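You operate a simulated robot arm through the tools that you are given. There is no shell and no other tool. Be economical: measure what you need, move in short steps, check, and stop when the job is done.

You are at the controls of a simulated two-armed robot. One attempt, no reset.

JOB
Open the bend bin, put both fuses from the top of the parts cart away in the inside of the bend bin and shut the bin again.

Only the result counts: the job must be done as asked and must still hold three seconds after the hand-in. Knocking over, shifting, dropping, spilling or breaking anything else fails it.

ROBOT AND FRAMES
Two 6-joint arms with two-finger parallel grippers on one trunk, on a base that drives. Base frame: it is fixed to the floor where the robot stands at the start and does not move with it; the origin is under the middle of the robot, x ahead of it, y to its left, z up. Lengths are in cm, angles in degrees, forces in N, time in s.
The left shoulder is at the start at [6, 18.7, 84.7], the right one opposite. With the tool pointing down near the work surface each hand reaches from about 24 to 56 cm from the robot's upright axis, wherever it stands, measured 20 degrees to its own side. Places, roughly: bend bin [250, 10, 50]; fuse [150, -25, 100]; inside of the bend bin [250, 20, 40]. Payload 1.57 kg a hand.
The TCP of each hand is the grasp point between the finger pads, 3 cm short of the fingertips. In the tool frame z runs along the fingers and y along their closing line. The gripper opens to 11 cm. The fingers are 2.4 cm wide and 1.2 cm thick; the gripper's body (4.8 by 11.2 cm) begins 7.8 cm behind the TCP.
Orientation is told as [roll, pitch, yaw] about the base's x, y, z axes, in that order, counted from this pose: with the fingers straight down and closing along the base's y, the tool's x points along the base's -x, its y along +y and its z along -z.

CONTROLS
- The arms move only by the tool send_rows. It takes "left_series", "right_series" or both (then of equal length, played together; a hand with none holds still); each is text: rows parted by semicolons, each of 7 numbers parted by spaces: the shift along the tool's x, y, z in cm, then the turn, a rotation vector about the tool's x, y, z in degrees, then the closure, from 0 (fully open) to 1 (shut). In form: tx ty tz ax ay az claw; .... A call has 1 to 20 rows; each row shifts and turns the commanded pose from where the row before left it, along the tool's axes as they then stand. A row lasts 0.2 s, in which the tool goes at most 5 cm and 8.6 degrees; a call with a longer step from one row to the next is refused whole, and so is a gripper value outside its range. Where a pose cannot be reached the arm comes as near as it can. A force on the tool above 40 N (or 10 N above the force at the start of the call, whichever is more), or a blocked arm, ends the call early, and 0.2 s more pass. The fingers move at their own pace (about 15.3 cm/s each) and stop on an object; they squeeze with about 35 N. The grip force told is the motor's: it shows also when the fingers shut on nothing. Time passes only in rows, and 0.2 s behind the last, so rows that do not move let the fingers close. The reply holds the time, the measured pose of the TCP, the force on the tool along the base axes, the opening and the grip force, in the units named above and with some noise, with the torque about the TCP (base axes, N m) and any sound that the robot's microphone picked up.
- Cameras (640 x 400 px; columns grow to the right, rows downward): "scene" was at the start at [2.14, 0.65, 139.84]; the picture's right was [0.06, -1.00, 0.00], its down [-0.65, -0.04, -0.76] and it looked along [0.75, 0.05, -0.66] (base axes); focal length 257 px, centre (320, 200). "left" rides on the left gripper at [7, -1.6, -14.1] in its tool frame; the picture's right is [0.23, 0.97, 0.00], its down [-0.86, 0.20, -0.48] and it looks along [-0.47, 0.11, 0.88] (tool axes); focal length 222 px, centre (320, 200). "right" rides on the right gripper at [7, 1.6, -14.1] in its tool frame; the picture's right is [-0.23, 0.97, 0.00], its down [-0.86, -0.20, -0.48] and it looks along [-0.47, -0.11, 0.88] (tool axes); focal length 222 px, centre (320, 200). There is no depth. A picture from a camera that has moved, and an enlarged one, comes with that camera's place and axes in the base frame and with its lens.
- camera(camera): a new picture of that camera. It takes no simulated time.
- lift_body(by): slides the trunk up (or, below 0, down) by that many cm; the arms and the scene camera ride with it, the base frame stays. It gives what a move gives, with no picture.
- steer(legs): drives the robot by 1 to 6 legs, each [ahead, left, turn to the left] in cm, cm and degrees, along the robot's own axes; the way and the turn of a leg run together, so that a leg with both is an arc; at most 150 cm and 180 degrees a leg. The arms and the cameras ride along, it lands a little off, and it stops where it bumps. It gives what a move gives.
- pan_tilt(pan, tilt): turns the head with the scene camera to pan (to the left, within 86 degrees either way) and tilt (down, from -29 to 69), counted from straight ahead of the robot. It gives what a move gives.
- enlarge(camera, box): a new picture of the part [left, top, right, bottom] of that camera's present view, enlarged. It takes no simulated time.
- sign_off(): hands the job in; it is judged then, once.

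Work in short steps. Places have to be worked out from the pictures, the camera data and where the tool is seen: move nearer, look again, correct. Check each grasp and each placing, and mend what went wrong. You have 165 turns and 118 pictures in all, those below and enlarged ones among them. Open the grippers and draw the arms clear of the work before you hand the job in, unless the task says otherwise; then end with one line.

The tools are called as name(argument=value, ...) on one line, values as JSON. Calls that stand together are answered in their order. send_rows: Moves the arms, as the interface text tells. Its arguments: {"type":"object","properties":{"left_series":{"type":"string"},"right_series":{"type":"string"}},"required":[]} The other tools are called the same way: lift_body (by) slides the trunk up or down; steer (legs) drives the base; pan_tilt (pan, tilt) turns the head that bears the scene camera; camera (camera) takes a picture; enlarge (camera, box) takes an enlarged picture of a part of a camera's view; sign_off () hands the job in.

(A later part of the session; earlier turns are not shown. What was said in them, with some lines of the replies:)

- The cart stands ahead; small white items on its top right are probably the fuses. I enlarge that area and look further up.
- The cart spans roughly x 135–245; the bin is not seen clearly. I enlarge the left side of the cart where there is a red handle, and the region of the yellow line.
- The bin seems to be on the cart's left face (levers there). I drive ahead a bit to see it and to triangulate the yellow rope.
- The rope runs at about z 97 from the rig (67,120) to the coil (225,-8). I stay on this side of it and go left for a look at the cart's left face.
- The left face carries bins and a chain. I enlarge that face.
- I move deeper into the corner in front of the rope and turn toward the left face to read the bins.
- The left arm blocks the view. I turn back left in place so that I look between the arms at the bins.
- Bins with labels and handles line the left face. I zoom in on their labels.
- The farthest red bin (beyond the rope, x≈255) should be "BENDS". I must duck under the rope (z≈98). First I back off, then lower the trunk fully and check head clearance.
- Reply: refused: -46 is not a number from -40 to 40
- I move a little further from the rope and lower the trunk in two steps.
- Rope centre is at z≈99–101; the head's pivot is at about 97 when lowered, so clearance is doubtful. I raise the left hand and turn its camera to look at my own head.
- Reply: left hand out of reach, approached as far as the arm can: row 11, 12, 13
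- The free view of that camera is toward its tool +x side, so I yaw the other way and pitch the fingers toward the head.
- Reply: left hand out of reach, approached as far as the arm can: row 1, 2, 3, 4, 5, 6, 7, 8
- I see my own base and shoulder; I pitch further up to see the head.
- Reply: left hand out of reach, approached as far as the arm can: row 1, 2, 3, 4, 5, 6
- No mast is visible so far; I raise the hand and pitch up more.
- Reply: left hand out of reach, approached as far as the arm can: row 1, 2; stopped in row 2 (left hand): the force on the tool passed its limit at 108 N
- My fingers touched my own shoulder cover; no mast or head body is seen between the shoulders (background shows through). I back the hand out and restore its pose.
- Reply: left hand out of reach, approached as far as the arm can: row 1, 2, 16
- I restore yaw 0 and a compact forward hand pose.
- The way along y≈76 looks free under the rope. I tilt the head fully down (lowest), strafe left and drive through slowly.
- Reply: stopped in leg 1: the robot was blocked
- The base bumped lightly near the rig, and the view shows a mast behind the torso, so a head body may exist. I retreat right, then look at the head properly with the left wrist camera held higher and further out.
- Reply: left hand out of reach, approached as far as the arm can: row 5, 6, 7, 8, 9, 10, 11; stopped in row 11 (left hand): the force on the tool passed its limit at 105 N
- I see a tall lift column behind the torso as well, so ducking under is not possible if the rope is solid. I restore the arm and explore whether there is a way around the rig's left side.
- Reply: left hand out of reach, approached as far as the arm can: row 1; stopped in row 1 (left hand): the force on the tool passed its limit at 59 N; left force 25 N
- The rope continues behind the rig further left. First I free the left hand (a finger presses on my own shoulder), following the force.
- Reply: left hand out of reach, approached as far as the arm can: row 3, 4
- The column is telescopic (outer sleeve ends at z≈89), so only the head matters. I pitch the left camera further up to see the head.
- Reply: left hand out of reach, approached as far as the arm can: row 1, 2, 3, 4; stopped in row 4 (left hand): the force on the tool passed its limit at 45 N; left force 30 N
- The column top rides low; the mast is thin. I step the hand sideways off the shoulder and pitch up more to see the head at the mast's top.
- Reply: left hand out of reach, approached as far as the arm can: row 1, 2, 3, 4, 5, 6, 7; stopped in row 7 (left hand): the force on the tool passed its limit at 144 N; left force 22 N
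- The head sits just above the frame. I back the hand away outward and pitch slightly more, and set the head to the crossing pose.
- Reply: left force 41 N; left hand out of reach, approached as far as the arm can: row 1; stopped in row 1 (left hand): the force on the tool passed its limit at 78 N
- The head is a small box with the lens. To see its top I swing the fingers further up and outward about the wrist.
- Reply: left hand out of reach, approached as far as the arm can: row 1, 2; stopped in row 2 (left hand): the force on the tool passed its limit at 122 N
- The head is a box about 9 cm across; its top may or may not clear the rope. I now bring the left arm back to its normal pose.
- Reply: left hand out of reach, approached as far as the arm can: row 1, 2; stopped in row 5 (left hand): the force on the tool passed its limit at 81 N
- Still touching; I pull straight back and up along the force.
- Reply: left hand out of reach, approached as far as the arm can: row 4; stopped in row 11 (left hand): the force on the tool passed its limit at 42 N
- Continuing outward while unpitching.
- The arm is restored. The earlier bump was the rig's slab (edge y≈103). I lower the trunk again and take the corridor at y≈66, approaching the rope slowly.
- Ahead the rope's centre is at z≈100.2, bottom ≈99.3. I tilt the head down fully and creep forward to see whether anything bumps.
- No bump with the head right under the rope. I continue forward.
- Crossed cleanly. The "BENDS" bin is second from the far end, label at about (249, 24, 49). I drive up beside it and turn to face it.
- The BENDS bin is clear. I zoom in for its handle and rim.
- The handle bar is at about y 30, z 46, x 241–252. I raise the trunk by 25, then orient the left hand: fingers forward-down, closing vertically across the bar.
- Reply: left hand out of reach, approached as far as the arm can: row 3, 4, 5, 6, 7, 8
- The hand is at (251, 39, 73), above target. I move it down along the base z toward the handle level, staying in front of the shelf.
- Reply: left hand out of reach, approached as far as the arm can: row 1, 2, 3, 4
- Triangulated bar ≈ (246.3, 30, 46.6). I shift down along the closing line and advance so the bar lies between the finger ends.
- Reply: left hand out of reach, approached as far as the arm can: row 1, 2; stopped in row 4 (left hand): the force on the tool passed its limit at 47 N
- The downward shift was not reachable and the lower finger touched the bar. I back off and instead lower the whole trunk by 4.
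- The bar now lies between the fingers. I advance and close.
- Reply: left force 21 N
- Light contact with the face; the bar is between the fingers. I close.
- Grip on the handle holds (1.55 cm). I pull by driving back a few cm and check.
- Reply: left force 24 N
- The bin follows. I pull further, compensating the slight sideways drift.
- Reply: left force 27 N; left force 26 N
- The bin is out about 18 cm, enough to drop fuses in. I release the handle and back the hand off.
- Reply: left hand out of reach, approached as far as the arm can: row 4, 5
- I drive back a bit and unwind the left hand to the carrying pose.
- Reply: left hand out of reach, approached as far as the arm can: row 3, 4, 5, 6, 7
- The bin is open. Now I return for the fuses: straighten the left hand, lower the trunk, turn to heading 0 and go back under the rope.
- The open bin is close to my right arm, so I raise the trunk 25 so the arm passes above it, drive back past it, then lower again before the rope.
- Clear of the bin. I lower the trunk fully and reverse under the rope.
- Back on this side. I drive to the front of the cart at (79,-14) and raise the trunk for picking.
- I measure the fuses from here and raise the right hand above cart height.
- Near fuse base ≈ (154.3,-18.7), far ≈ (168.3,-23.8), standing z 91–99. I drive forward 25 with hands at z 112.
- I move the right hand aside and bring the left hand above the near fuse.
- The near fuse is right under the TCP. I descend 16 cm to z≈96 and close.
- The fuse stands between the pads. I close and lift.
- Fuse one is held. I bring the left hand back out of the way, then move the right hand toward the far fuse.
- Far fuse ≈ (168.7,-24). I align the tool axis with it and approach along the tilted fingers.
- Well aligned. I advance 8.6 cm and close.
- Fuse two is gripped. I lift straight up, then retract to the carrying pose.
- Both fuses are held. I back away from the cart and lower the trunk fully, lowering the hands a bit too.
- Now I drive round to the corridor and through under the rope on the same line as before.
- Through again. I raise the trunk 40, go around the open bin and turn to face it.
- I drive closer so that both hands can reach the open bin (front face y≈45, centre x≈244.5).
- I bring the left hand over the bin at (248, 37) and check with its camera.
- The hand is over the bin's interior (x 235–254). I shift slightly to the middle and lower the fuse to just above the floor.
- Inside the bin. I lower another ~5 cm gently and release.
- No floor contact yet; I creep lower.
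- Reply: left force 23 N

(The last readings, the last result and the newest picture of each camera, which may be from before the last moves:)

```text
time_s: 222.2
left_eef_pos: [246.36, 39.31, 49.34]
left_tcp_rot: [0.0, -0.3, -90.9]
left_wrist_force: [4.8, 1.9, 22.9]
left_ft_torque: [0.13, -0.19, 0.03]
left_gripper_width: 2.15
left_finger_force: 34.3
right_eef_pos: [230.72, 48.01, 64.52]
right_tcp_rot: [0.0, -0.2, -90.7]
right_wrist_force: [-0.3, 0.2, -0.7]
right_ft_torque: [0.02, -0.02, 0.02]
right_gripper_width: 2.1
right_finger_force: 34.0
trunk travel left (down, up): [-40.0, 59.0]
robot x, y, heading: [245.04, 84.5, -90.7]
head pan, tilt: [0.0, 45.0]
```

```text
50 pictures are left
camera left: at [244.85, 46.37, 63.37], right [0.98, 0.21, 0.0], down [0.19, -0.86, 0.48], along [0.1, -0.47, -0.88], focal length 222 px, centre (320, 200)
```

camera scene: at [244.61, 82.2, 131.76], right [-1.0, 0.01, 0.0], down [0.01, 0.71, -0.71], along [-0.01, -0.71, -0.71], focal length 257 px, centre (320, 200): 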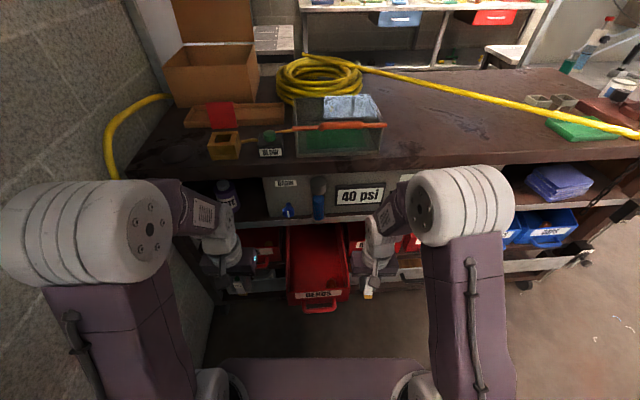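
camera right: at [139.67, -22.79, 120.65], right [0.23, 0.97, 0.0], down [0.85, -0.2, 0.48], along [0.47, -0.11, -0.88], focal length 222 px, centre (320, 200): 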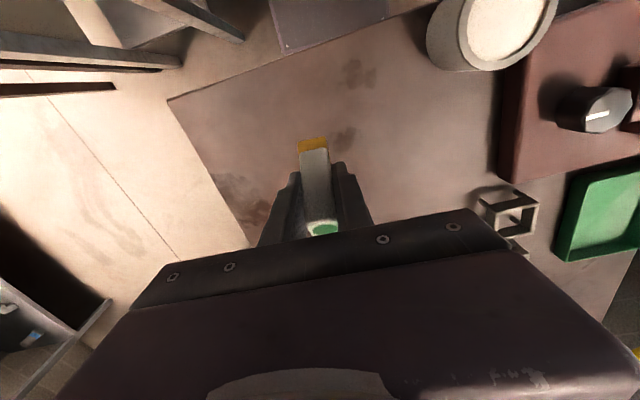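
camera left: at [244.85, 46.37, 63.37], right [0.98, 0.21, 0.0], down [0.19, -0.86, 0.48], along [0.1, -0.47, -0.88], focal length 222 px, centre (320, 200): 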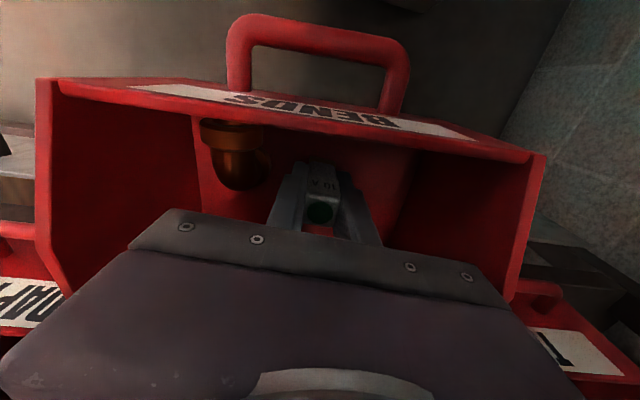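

Contact with the floor of the bin (≈23 N). I ease up a little, release and lift out.

send_rows(left_series="0 0 -0.4 0 0 0 1;0 0 0 0 0 0 0.7;0 0 0 0 0 0 0.55;0 0 0 0 0 0 0.55;0 0 -2 0 0 0 0.55;0 0 -4 0 0 0 0.55;0 0 -4 0 0 0 0.55;0 0 -4 0 0 0 0.55;0 0 -4 0 0 0 0.55;0 0 -3 0 0 0 0.55")

camera(camera="left")

```text
time_s: 224.4
left_eef_pos: [246.28, 39.32, 70.49]
left_tcp_rot: [0.1, -0.1, -90.8]
left_wrist_force: [-0.4, 0.0, -0.2]
left_ft_torque: [-0.03, 0.01, 0.0]
left_gripper_width: 4.95
left_finger_force: 0.1
right_eef_pos: [230.77, 47.75, 64.34]
right_tcp_rot: [0.0, -0.1, -90.8]
right_wrist_force: [1.0, 0.0, -0.3]
right_ft_torque: [0.0, 0.0, 0.02]
right_gripper_width: 2.12
right_finger_force: 34.3
trunk travel left (down, up): [-40.0, 59.0]
robot x, y, heading: [244.95, 84.66, -90.8]
head pan, tilt: [0.0, 45.0]
```

```text
49 pictures are left
camera left: at [244.74, 46.27, 84.53], right [0.98, 0.21, 0.0], down [0.19, -0.86, 0.48], along [0.1, -0.47, -0.88], focal length 222 px, centre (320, 200)
```

left: 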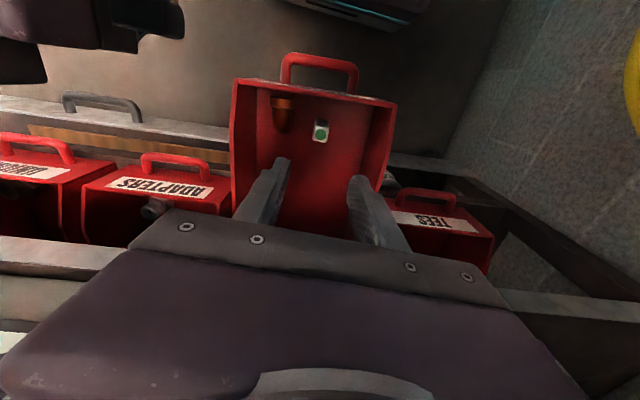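

The first fuse stands in the bin. I move the left hand away and bring the right hand over the bin.

send_rows(left_series="2.6 3.6 0 0 0 0 0.55;2.6 3.6 0 0 0 0 0.55;2.6 3.6 0 0 0 0 0.55;2.6 3.6 0 0 0 0 0.55;2.6 3.6 0 0 0 0 0.55", right_series="0 0 -2 0 0 0 1;0 0 -3 0 0 0 1;0 0 -3 0 0 0 1;0 0 0 0 0 0 1;0 0 0 0 0 0 1")

send_rows(right_series="-2.8 2.1 0 0 0 0 1;-2.8 2.1 0 0 0 0 1;-2.8 2.1 0 0 0 0 1;-2.8 2.1 0 0 0 0 1;-2.8 2.1 0 0 0 0 1;-2.8 2.1 0 0 0 0 1")

camera(camera="right")

```text
time_s: 225.6
left_eef_pos: [264.68, 51.91, 70.45]
left_tcp_rot: [0.1, -0.1, -90.9]
left_wrist_force: [0.5, -0.9, 1.0]
left_ft_torque: [-0.01, -0.01, 0.02]
left_gripper_width: 4.95
left_finger_force: 0.1
right_eef_pos: [230.73, 47.56, 72.35]
right_tcp_rot: [0.0, -0.2, -90.9]
right_wrist_force: [0.2, -0.6, -0.6]
right_ft_torque: [-0.04, 0.0, 0.01]
right_gripper_width: 2.13
right_finger_force: 34.3
trunk travel left (down, up): [-40.0, 59.0]
robot x, y, heading: [245.05, 84.32, -90.9]
head pan, tilt: [0.0, 45.0]
```

```text
time_s: 226.9
left_eef_pos: [264.39, 51.82, 70.46]
left_tcp_rot: [0.1, 0.0, -91.0]
left_wrist_force: [0.5, -1.6, 0.0]
left_ft_torque: [0.11, 0.02, 0.0]
left_gripper_width: 4.95
left_finger_force: 0.2
right_eef_pos: [240.7, 34.06, 72.24]
right_tcp_rot: [-0.8, 1.6, -90.5]
right_wrist_force: [-14.2, 29.1, 8.3]
right_ft_torque: [-3.8, -2.04, 0.72]
right_gripper_width: 2.11
right_finger_force: 34.4
trunk travel left (down, up): [-40.0, 59.0]
robot x, y, heading: [244.74, 84.8, -91.1]
head pan, tilt: [0.0, 45.0]
stopped in row 6 (right hand): the force on the tool passed its limit at 106 N (the readings are from after the stop); the commanded pose is now the measured one
```

```text
48 pictures are left
camera right: at [242.68, 40.58, 86.51], right [0.97, -0.24, -0.02], down [-0.2, -0.87, 0.46], along [-0.13, -0.44, -0.89], focal length 222 px, centre (320, 200)
```

right: 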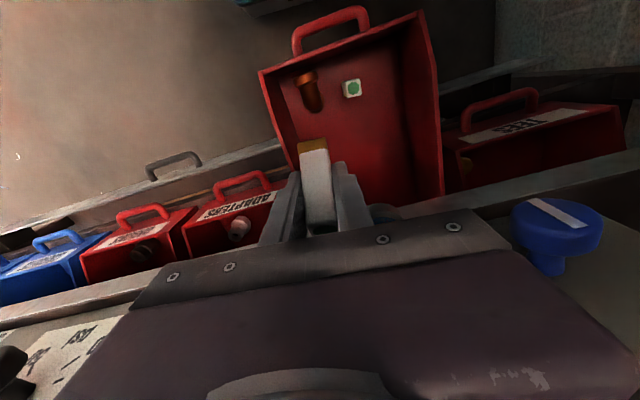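

The gripper's body brushed the blue filter on the panel. I pull back to y≈37 and check that nothing moved.

send_rows(right_series="1.5 0 0 0 0 0 1;1.5 0 0 0 0 0 1;0 0 0 1 -1 0 1")

camera(camera="right")

camera(camera="scene")

```text
time_s: 227.7
left_eef_pos: [264.58, 51.88, 70.5]
left_tcp_rot: [0.1, 0.0, -91.0]
left_wrist_force: [0.8, 0.1, -0.3]
left_ft_torque: [-0.03, 0.01, -0.02]
left_gripper_width: 4.94
left_finger_force: 0.1
right_eef_pos: [240.93, 36.86, 72.07]
right_tcp_rot: [-1.7, 0.3, -90.6]
right_wrist_force: [0.7, -0.2, -0.4]
right_ft_torque: [0.03, 0.0, 0.01]
right_gripper_width: 2.12
right_finger_force: 34.5
trunk travel left (down, up): [-40.0, 59.0]
robot x, y, heading: [244.61, 84.48, -90.8]
head pan, tilt: [0.0, 45.0]
```

```text
47 pictures are left
camera right: at [243.11, 43.63, 86.25], right [0.97, -0.24, -0.03], down [-0.19, -0.86, 0.48], along [-0.14, -0.46, -0.88], focal length 222 px, centre (320, 200)
```

right: 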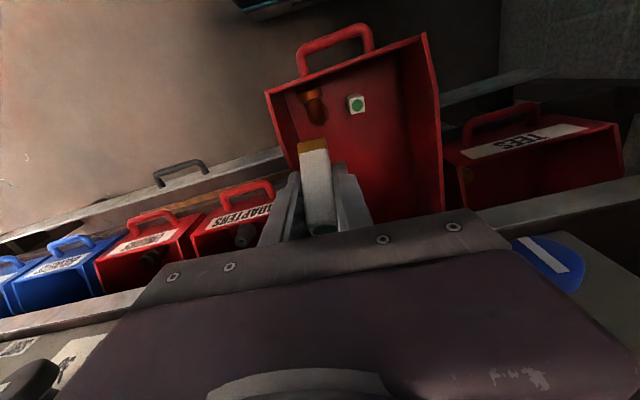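

```text
46 pictures are left
camera scene: at [244.57, 82.3, 131.76], right [-1.0, 0.02, 0.0], down [0.01, 0.71, -0.71], along [-0.01, -0.71, -0.71], focal length 257 px, centre (320, 200)
```

scene: 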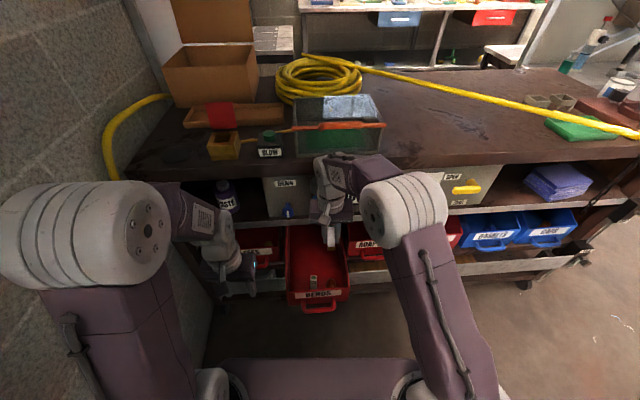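

Nothing moved. The second fuse sits tilted in the hand; I lower it into the bin beside the first.

send_rows(right_series="0.4 1 2 0 0 0 1;0.4 1 3 0 0 0 1;0 0 4 0 0 0 1;0 0 3 0 0 0 1")

camera(camera="right")

```text
time_s: 228.7
left_eef_pos: [264.55, 51.93, 70.43]
left_tcp_rot: [0.1, 0.0, -90.9]
left_wrist_force: [0.4, -0.4, -0.2]
left_ft_torque: [-0.01, -0.02, 0.04]
left_gripper_width: 4.97
left_finger_force: 0.1
right_eef_pos: [242.66, 37.6, 60.0]
right_tcp_rot: [-1.8, 0.3, -90.6]
right_wrist_force: [0.7, 0.6, -0.8]
right_ft_torque: [0.0, 0.03, -0.01]
right_gripper_width: 2.12
right_finger_force: 34.4
trunk travel left (down, up): [-40.0, 59.0]
robot x, y, heading: [245.18, 84.27, -90.9]
head pan, tilt: [0.0, 45.0]
```

```text
45 pictures are left
camera right: at [244.69, 44.59, 74.19], right [0.97, -0.24, -0.03], down [-0.19, -0.86, 0.48], along [-0.14, -0.46, -0.88], focal length 222 px, centre (320, 200)
```

right: 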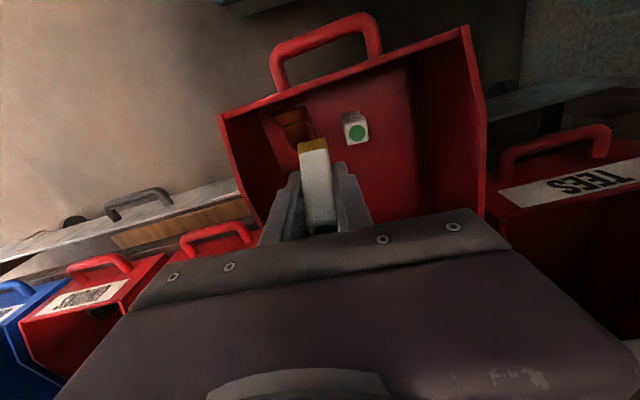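

I shift 2 cm inward and lower 7 cm.

send_rows(right_series="-1 0 1 0 0 0 1;-1 0 2 0 0 0 1;0 0 2 0 0 0 1;0 0 2 0 0 0 1")

camera(camera="right")

```text
time_s: 229.7
left_eef_pos: [264.6, 51.88, 70.48]
left_tcp_rot: [0.1, 0.2, -91.0]
left_wrist_force: [1.1, 0.6, 0.1]
left_ft_torque: [-0.01, 0.02, -0.02]
left_gripper_width: 4.97
left_finger_force: 0.2
right_eef_pos: [242.12, 35.71, 53.09]
right_tcp_rot: [-1.6, 0.3, -90.6]
right_wrist_force: [-0.1, 0.1, -0.2]
right_ft_torque: [-0.02, -0.01, 0.02]
right_gripper_width: 2.13
right_finger_force: 34.4
trunk travel left (down, up): [-40.0, 59.0]
robot x, y, heading: [244.85, 83.96, -90.8]
head pan, tilt: [0.0, 45.0]
```

```text
44 pictures are left
camera right: at [244.36, 42.56, 67.23], right [0.97, -0.24, -0.03], down [-0.19, -0.86, 0.48], along [-0.14, -0.46, -0.88], focal length 222 px, centre (320, 200)
```

right: 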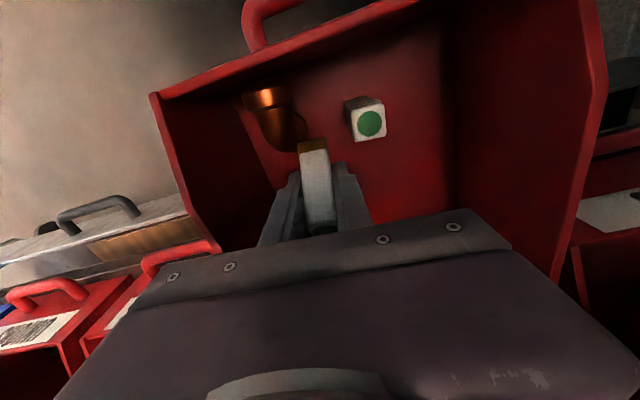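

Good position. I lower 3 cm more, release and lift out.

send_rows(right_series="0 0.5 1 0 0 0 1;0 0.5 1 0 0 0 1;0 0 0.7 0 0 0 1;0 0 0 0 0 0 0.75;0 0 0 0 0 0 0.6;0 0 0 0 0 0 0.6;0 0 -1.5 0 0 0 0.6;0 0 -3 0 0 0 0.6;0 0 -4 0 0 0 0.6;0 0 -4 0 0 0 0.6;1 0 -4 0 0 0 0.6;1 0 -4 0 0 0 0.6")

camera(camera="right")

```text
time_s: 231.8
left_eef_pos: [264.59, 51.91, 70.47]
left_tcp_rot: [0.1, -0.1, -90.9]
left_wrist_force: [-1.1, -0.1, 1.2]
left_ft_torque: [0.01, -0.02, 0.02]
left_gripper_width: 4.97
left_finger_force: 0.1
right_eef_pos: [243.29, 36.02, 58.79]
right_tcp_rot: [-2.0, 0.9, -90.6]
right_wrist_force: [-0.3, -0.6, 0.4]
right_ft_torque: [-0.02, -0.02, 0.01]
right_gripper_width: 4.41
right_finger_force: 0.1
trunk travel left (down, up): [-40.0, 59.0]
robot x, y, heading: [245.22, 84.24, -90.8]
head pan, tilt: [0.0, 45.0]
stopped in row 10 (right hand): the force on the tool passed its limit at 78 N (the readings are from after the stop); the commanded pose is now the measured one
```

```text
43 pictures are left
camera right: at [245.58, 42.76, 72.97], right [0.97, -0.23, -0.04], down [-0.19, -0.86, 0.47], along [-0.14, -0.45, -0.88], focal length 222 px, centre (320, 200)
```

right: 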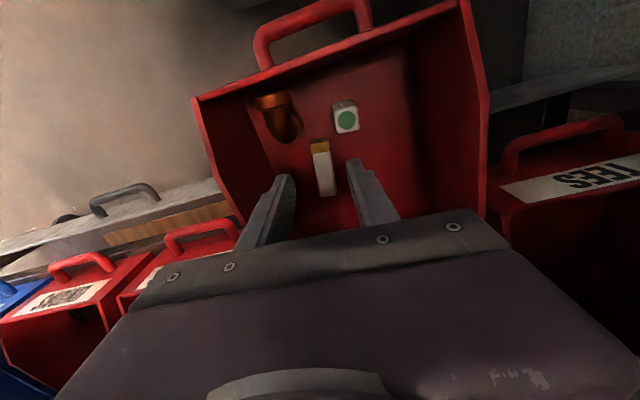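

Both fuses are in the bin. Going up the wrist caught on the cart's edge, so I move out (+y) first, then up and aside.

send_rows(right_series="2 0 0 0 0 0 0.6;2.5 0 0 0 0 0 0.6;2.5 0 -1 0 0 0 0.6;1 0 -3 0 0 0 0.6;1 -1 -4 0 0 0 0.6;1 -3 -2 0 0 0 0.6;1 -4 0 0 0 0 0.6;0 -4 0 0 0 0 0.6")

camera(camera="scene")

```text
time_s: 233.6
left_eef_pos: [264.59, 51.92, 70.5]
left_tcp_rot: [0.1, 0.0, -90.9]
left_wrist_force: [0.1, -0.2, 0.4]
left_ft_torque: [-0.04, -0.02, 0.0]
left_gripper_width: 4.93
left_finger_force: 0.1
right_eef_pos: [231.66, 47.02, 69.18]
right_tcp_rot: [-1.9, 0.7, -90.5]
right_wrist_force: [-0.4, 0.2, -0.3]
right_ft_torque: [-0.02, 0.01, -0.05]
right_gripper_width: 4.4
right_finger_force: 0.0
trunk travel left (down, up): [-40.0, 59.0]
robot x, y, heading: [244.73, 84.41, -90.6]
head pan, tilt: [0.0, 45.0]
```

```text
42 pictures are left
camera scene: at [244.47, 82.32, 131.76], right [-1.0, 0.02, 0.0], down [0.01, 0.71, -0.71], along [-0.01, -0.71, -0.71], focal length 257 px, centre (320, 200)
```

scene: 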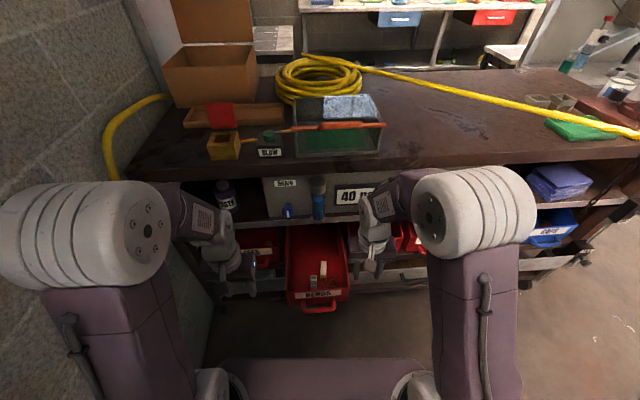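

Both fuses lie in the bin. To shut it I'll push the face with the left fingers pointing forward: back off first, close the fingers, swing them forward.

steer(legs=[[-24, 0, 0.5]])

send_rows(left_series="-2.8 -1.5 0 0 -8 0 1;-2.8 -1.5 0 0 -8 0 1;-2.8 -1.5 0 0 -8 0 1;-2.8 -1.5 0 0 -8 0 1;-2.8 -1.5 0 0 -8 0 1;-2.8 -1.5 0 0 -8 0 1;-2.8 -1.5 0 0 -8 0 1;-2.8 -1.5 0 0 -8 0 1;-2.8 -1.5 0 0 -8 0 1")

camera(camera="left")

```text
time_s: 235.4
left_eef_pos: [265.13, 76.49, 70.56]
left_tcp_rot: [0.0, -0.1, -90.4]
left_wrist_force: [-0.8, -0.5, -0.9]
left_ft_torque: [-0.03, 0.02, 0.02]
left_gripper_width: 4.97
left_finger_force: 0.1
right_eef_pos: [232.35, 71.29, 69.18]
right_tcp_rot: [-1.9, 0.9, -90.0]
right_wrist_force: [0.7, 0.3, 0.3]
right_ft_torque: [-0.02, -0.02, -0.03]
right_gripper_width: 4.42
right_finger_force: 0.0
trunk travel left (down, up): [-40.0, 59.0]
robot x, y, heading: [245.07, 108.2, -90.4]
head pan, tilt: [0.0, 45.0]
```

```text
time_s: 237.4
left_eef_pos: [253.67, 57.77, 80.2]
left_tcp_rot: [4.6, -63.8, -93.5]
left_wrist_force: [-0.1, 0.5, 0.5]
left_ft_torque: [0.0, 0.03, -0.01]
left_gripper_width: 0.0
left_finger_force: 21.2
left hand out of reach, approached as far as the arm can: row 4, 5
right_eef_pos: [232.19, 71.27, 69.14]
right_tcp_rot: [-1.9, 0.8, -90.1]
right_wrist_force: [-0.1, 0.0, -0.1]
right_ft_torque: [-0.01, 0.0, 0.03]
right_gripper_width: 4.38
right_finger_force: 0.0
trunk travel left (down, up): [-40.0, 59.0]
robot x, y, heading: [244.86, 108.85, -90.2]
head pan, tilt: [0.0, 45.0]
```

```text
41 pictures are left
camera left: at [251.88, 73.47, 80.11], right [0.98, 0.11, -0.17], down [0.16, 0.06, 0.98], along [0.12, -0.99, 0.04], focal length 222 px, centre (320, 200)
```

left: 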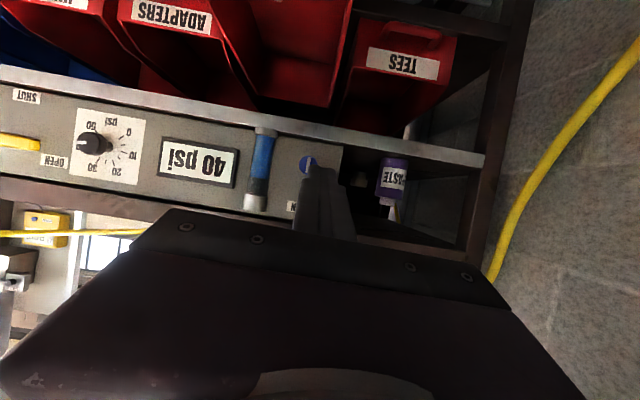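

I shift the hand to the bin's middle and lower the trunk 28 so the fingertips are at z≈51.

send_rows(left_series="0 -3 0 0 0 0 1;0 -3 0 0 0 0 1;0 -3 0 0 0 0 1")

lift_body(by=-28)

camera(camera="left")

camera(camera="scene")

```text
time_s: 238.2
left_eef_pos: [244.54, 57.71, 80.07]
left_tcp_rot: [4.7, -63.8, -93.7]
left_wrist_force: [-0.1, -0.1, -0.3]
left_ft_torque: [-0.02, -0.02, 0.02]
left_gripper_width: 0.03
left_finger_force: 21.7
right_eef_pos: [232.23, 71.12, 69.14]
right_tcp_rot: [-1.9, 0.8, -89.9]
right_wrist_force: [0.6, 0.2, -1.3]
right_ft_torque: [0.0, 0.02, -0.01]
right_gripper_width: 4.4
right_finger_force: 0.1
trunk travel left (down, up): [-40.0, 59.0]
robot x, y, heading: [245.32, 108.68, -90.3]
head pan, tilt: [0.0, 45.0]
```

```text
time_s: 241.0
left_eef_pos: [244.65, 57.68, 52.01]
left_tcp_rot: [4.6, -63.8, -93.6]
left_wrist_force: [-0.4, -0.3, 0.7]
left_ft_torque: [-0.01, -0.02, -0.01]
left_gripper_width: 0.01
left_finger_force: 21.6
right_eef_pos: [232.3, 71.16, 41.21]
right_tcp_rot: [-1.9, 0.8, -90.0]
right_wrist_force: [-0.4, -0.3, 0.6]
right_ft_torque: [0.03, 0.02, -0.01]
right_gripper_width: 4.39
right_finger_force: 0.1
trunk travel left (down, up): [-12.0, 87.0]
robot x, y, heading: [244.99, 108.55, -90.3]
head pan, tilt: [0.0, 45.0]
```

```text
40 pictures are left
camera left: at [242.87, 73.35, 51.89], right [0.98, 0.11, -0.17], down [0.16, 0.05, 0.98], along [0.12, -0.99, 0.04], focal length 222 px, centre (320, 200)
```

left: 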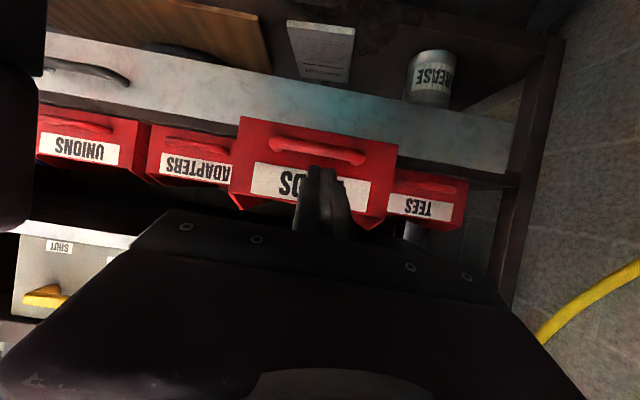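

```text
39 pictures are left
camera scene: at [244.84, 106.69, 103.76], right [-1.0, 0.01, 0.0], down [0.0, 0.71, -0.71], along [0.0, -0.71, -0.71], focal length 257 px, centre (320, 200)
```

scene: 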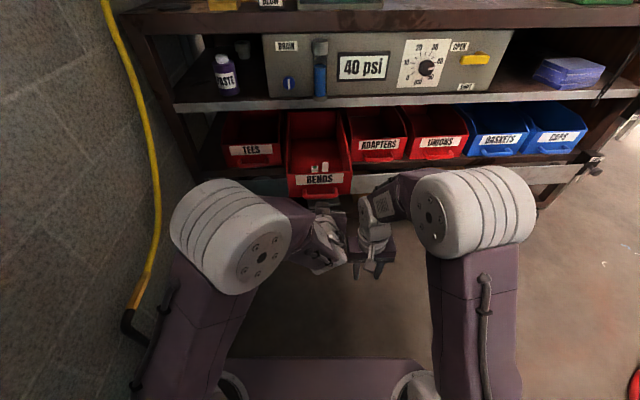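

Fingertips face the bin's label. I move the right hand aside and drive forward to push, in steps.

send_rows(right_series="1.5 -3 0 0 0 0 0.6;1.5 -3 0 0 0 0 0.6;1.5 -2 0 0 0 0 0.6")

steer(legs=[[12, 0, 0], [6, 0, 0]])

camera(camera="left")

```text
time_s: 241.8
left_eef_pos: [244.71, 57.63, 52.05]
left_tcp_rot: [4.6, -63.8, -93.5]
left_wrist_force: [0.8, -0.3, 1.1]
left_ft_torque: [0.02, 0.0, -0.03]
left_gripper_width: 0.0
left_finger_force: 21.5
right_eef_pos: [224.21, 75.6, 41.42]
right_tcp_rot: [-1.9, 0.8, -90.0]
right_wrist_force: [0.1, 0.9, -0.2]
right_ft_torque: [0.01, -0.01, -0.05]
right_gripper_width: 4.39
right_finger_force: 0.0
trunk travel left (down, up): [-12.0, 87.0]
robot x, y, heading: [244.92, 109.03, -90.3]
head pan, tilt: [0.0, 45.0]
```

```text
time_s: 243.6
left_eef_pos: [244.16, 39.45, 52.09]
left_tcp_rot: [4.6, -63.8, -93.8]
left_wrist_force: [0.1, -0.5, 0.2]
left_ft_torque: [0.01, 0.02, 0.0]
left_gripper_width: 0.02
left_finger_force: 21.2
right_eef_pos: [223.9, 57.65, 41.42]
right_tcp_rot: [-1.9, 0.8, -90.3]
right_wrist_force: [0.9, -0.6, -0.7]
right_ft_torque: [0.03, 0.0, 0.01]
right_gripper_width: 4.39
right_finger_force: 0.1
trunk travel left (down, up): [-12.0, 87.0]
robot x, y, heading: [244.78, 90.76, -90.3]
head pan, tilt: [0.0, 45.0]
```

```text
38 pictures are left
camera left: at [242.55, 55.21, 51.88], right [0.98, 0.1, -0.17], down [0.16, 0.05, 0.98], along [0.11, -0.99, 0.04], focal length 222 px, centre (320, 200)
```

left: 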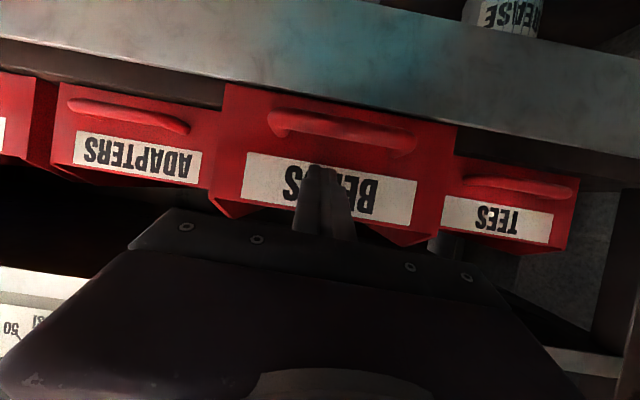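

The bin slides in. I push about 8 cm further, then check against its neighbours.

steer(legs=[[8, 0, 0]])

steer(legs=[[2, 0, 0]])

camera(camera="left")

```text
time_s: 244.7
left_eef_pos: [244.19, 31.67, 52.11]
left_tcp_rot: [4.7, -63.8, -94.0]
left_wrist_force: [0.4, -0.2, 0.2]
left_ft_torque: [-0.04, 0.0, 0.01]
left_gripper_width: 0.0
left_finger_force: 20.3
right_eef_pos: [223.84, 49.74, 41.32]
right_tcp_rot: [-1.9, 0.8, -90.2]
right_wrist_force: [-0.9, 0.0, -0.5]
right_ft_torque: [-0.01, -0.02, 0.01]
right_gripper_width: 4.39
right_finger_force: 0.1
trunk travel left (down, up): [-12.0, 87.0]
robot x, y, heading: [244.8, 82.77, -90.7]
head pan, tilt: [0.0, 45.0]
```

```text
time_s: 245.6
left_eef_pos: [244.16, 30.25, 52.17]
left_tcp_rot: [4.6, -63.8, -93.8]
left_wrist_force: [1.6, 8.8, 5.6]
left_ft_torque: [-0.11, -0.04, 0.1]
left_gripper_width: 0.0
left_finger_force: 21.5
right_eef_pos: [223.9, 48.01, 41.55]
right_tcp_rot: [-1.9, 0.7, -90.1]
right_wrist_force: [0.1, 0.0, 0.3]
right_ft_torque: [0.0, 0.01, 0.0]
right_gripper_width: 4.38
right_finger_force: 0.0
trunk travel left (down, up): [-12.0, 87.0]
robot x, y, heading: [244.95, 80.79, -90.6]
head pan, tilt: [0.0, 45.0]
stopped in leg 1: the force on the tool passed its limit at 71 N (the readings are from after the stop); the commanded pose is now the measured one
```

```text
37 pictures are left
camera left: at [242.46, 45.94, 51.94], right [0.98, 0.1, -0.17], down [0.16, 0.05, 0.98], along [0.11, -0.99, 0.04], focal length 222 px, centre (320, 200)
```

left: 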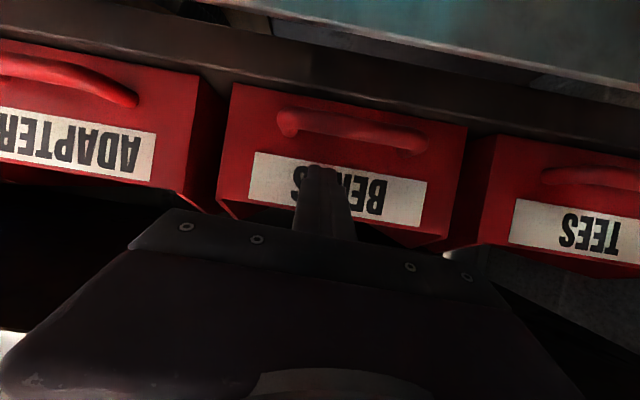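

The bin met its end stop with its face flush with the neighbours. I back away, open the hands and inspect.

steer(legs=[[-28, 0, 0]])

send_rows(left_series="0 0 0 0 0 0 0;0 0 0 0 0 0 0;0 0 0 0 0 0 0", right_series="0 0 0 0 0 0 0;0 0 0 0 0 0 0;0 0 0 0 0 0 0")

lift_body(by=15)

camera(camera="scene")

enlarge(camera="scene", box=[210, 100, 440, 240])

```text
time_s: 247.5
left_eef_pos: [244.3, 58.07, 52.0]
left_tcp_rot: [4.6, -63.7, -94.0]
left_wrist_force: [0.2, 0.1, -0.6]
left_ft_torque: [-0.02, -0.01, 0.01]
left_gripper_width: 0.03
left_finger_force: 21.4
right_eef_pos: [224.15, 76.17, 41.46]
right_tcp_rot: [-1.9, 0.8, -90.3]
right_wrist_force: [-0.5, -0.2, -0.5]
right_ft_torque: [0.03, 0.02, 0.01]
right_gripper_width: 4.36
right_finger_force: 0.0
trunk travel left (down, up): [-12.0, 87.0]
robot x, y, heading: [245.36, 109.12, -90.7]
head pan, tilt: [0.0, 45.0]
```

```text
time_s: 248.3
left_eef_pos: [244.28, 58.24, 51.95]
left_tcp_rot: [4.6, -63.7, -94.0]
left_wrist_force: [0.7, -0.1, 1.1]
left_ft_torque: [0.01, 0.01, -0.02]
left_gripper_width: 11.01
left_finger_force: 0.1
right_eef_pos: [224.11, 76.24, 41.49]
right_tcp_rot: [-1.9, 0.8, -90.5]
right_wrist_force: [-0.3, 0.2, -0.7]
right_ft_torque: [0.0, -0.02, 0.0]
right_gripper_width: 10.99
right_finger_force: 0.1
trunk travel left (down, up): [-12.0, 87.0]
robot x, y, heading: [244.94, 109.59, -90.7]
head pan, tilt: [0.0, 45.0]
```

```text
time_s: 250.1
left_eef_pos: [244.31, 58.32, 67.01]
left_tcp_rot: [4.7, -63.6, -94.0]
left_wrist_force: [0.5, -0.5, -0.2]
left_ft_torque: [0.02, -0.01, 0.02]
left_gripper_width: 10.99
left_finger_force: 0.1
right_eef_pos: [224.06, 76.07, 56.56]
right_tcp_rot: [-2.0, 0.8, -90.3]
right_wrist_force: [-0.5, -0.8, -0.2]
right_ft_torque: [-0.02, 0.0, 0.02]
right_gripper_width: 11.01
right_finger_force: 0.1
trunk travel left (down, up): [-27.0, 72.0]
robot x, y, heading: [245.09, 108.88, -90.6]
head pan, tilt: [0.0, 45.0]
```

```text
36 pictures are left
camera scene: at [244.88, 107.07, 118.75], right [-1.0, 0.01, 0.0], down [0.01, 0.71, -0.71], along [-0.01, -0.71, -0.71], focal length 257 px, centre (320, 200)
```

scene: 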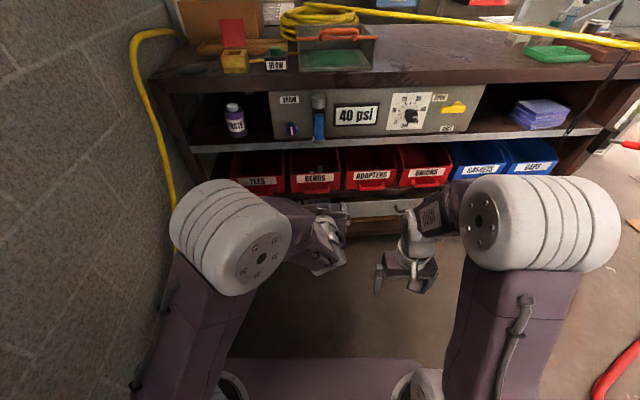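

```text
2.78 times, centred on (325, 170) of scene
camera zoom: at [244.88, 107.07, 118.75], right [-1.0, 0.01, 0.0], down [0.01, 0.71, -0.71], along [-0.01, -0.71, -0.71], focal length 715 px, centre (306, 284)
```

zoom: 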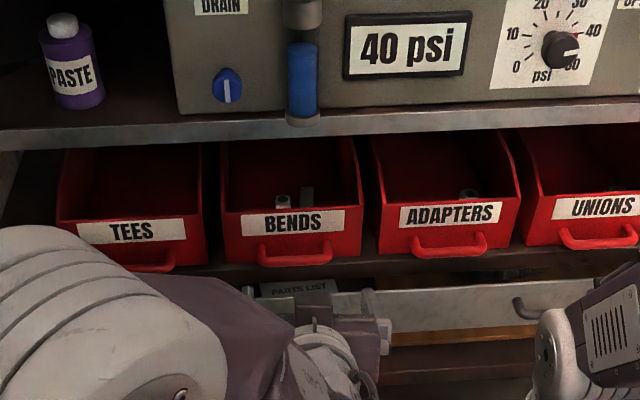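

The BENDS bin is shut and flush with its neighbours, and both fuses are inside. The panel is unchanged, the grippers are open and the arms are clear, so I hand in.

sign_off()

```text
The job is handed in.
```

I opened the bend bin, put both fuses inside and shut it again. The last picture showed both fuses in the bin, the bin flush with its neighbours, and nothing else visibly moved. While I placed the second fuse, the right hand hit part of the cart twice.
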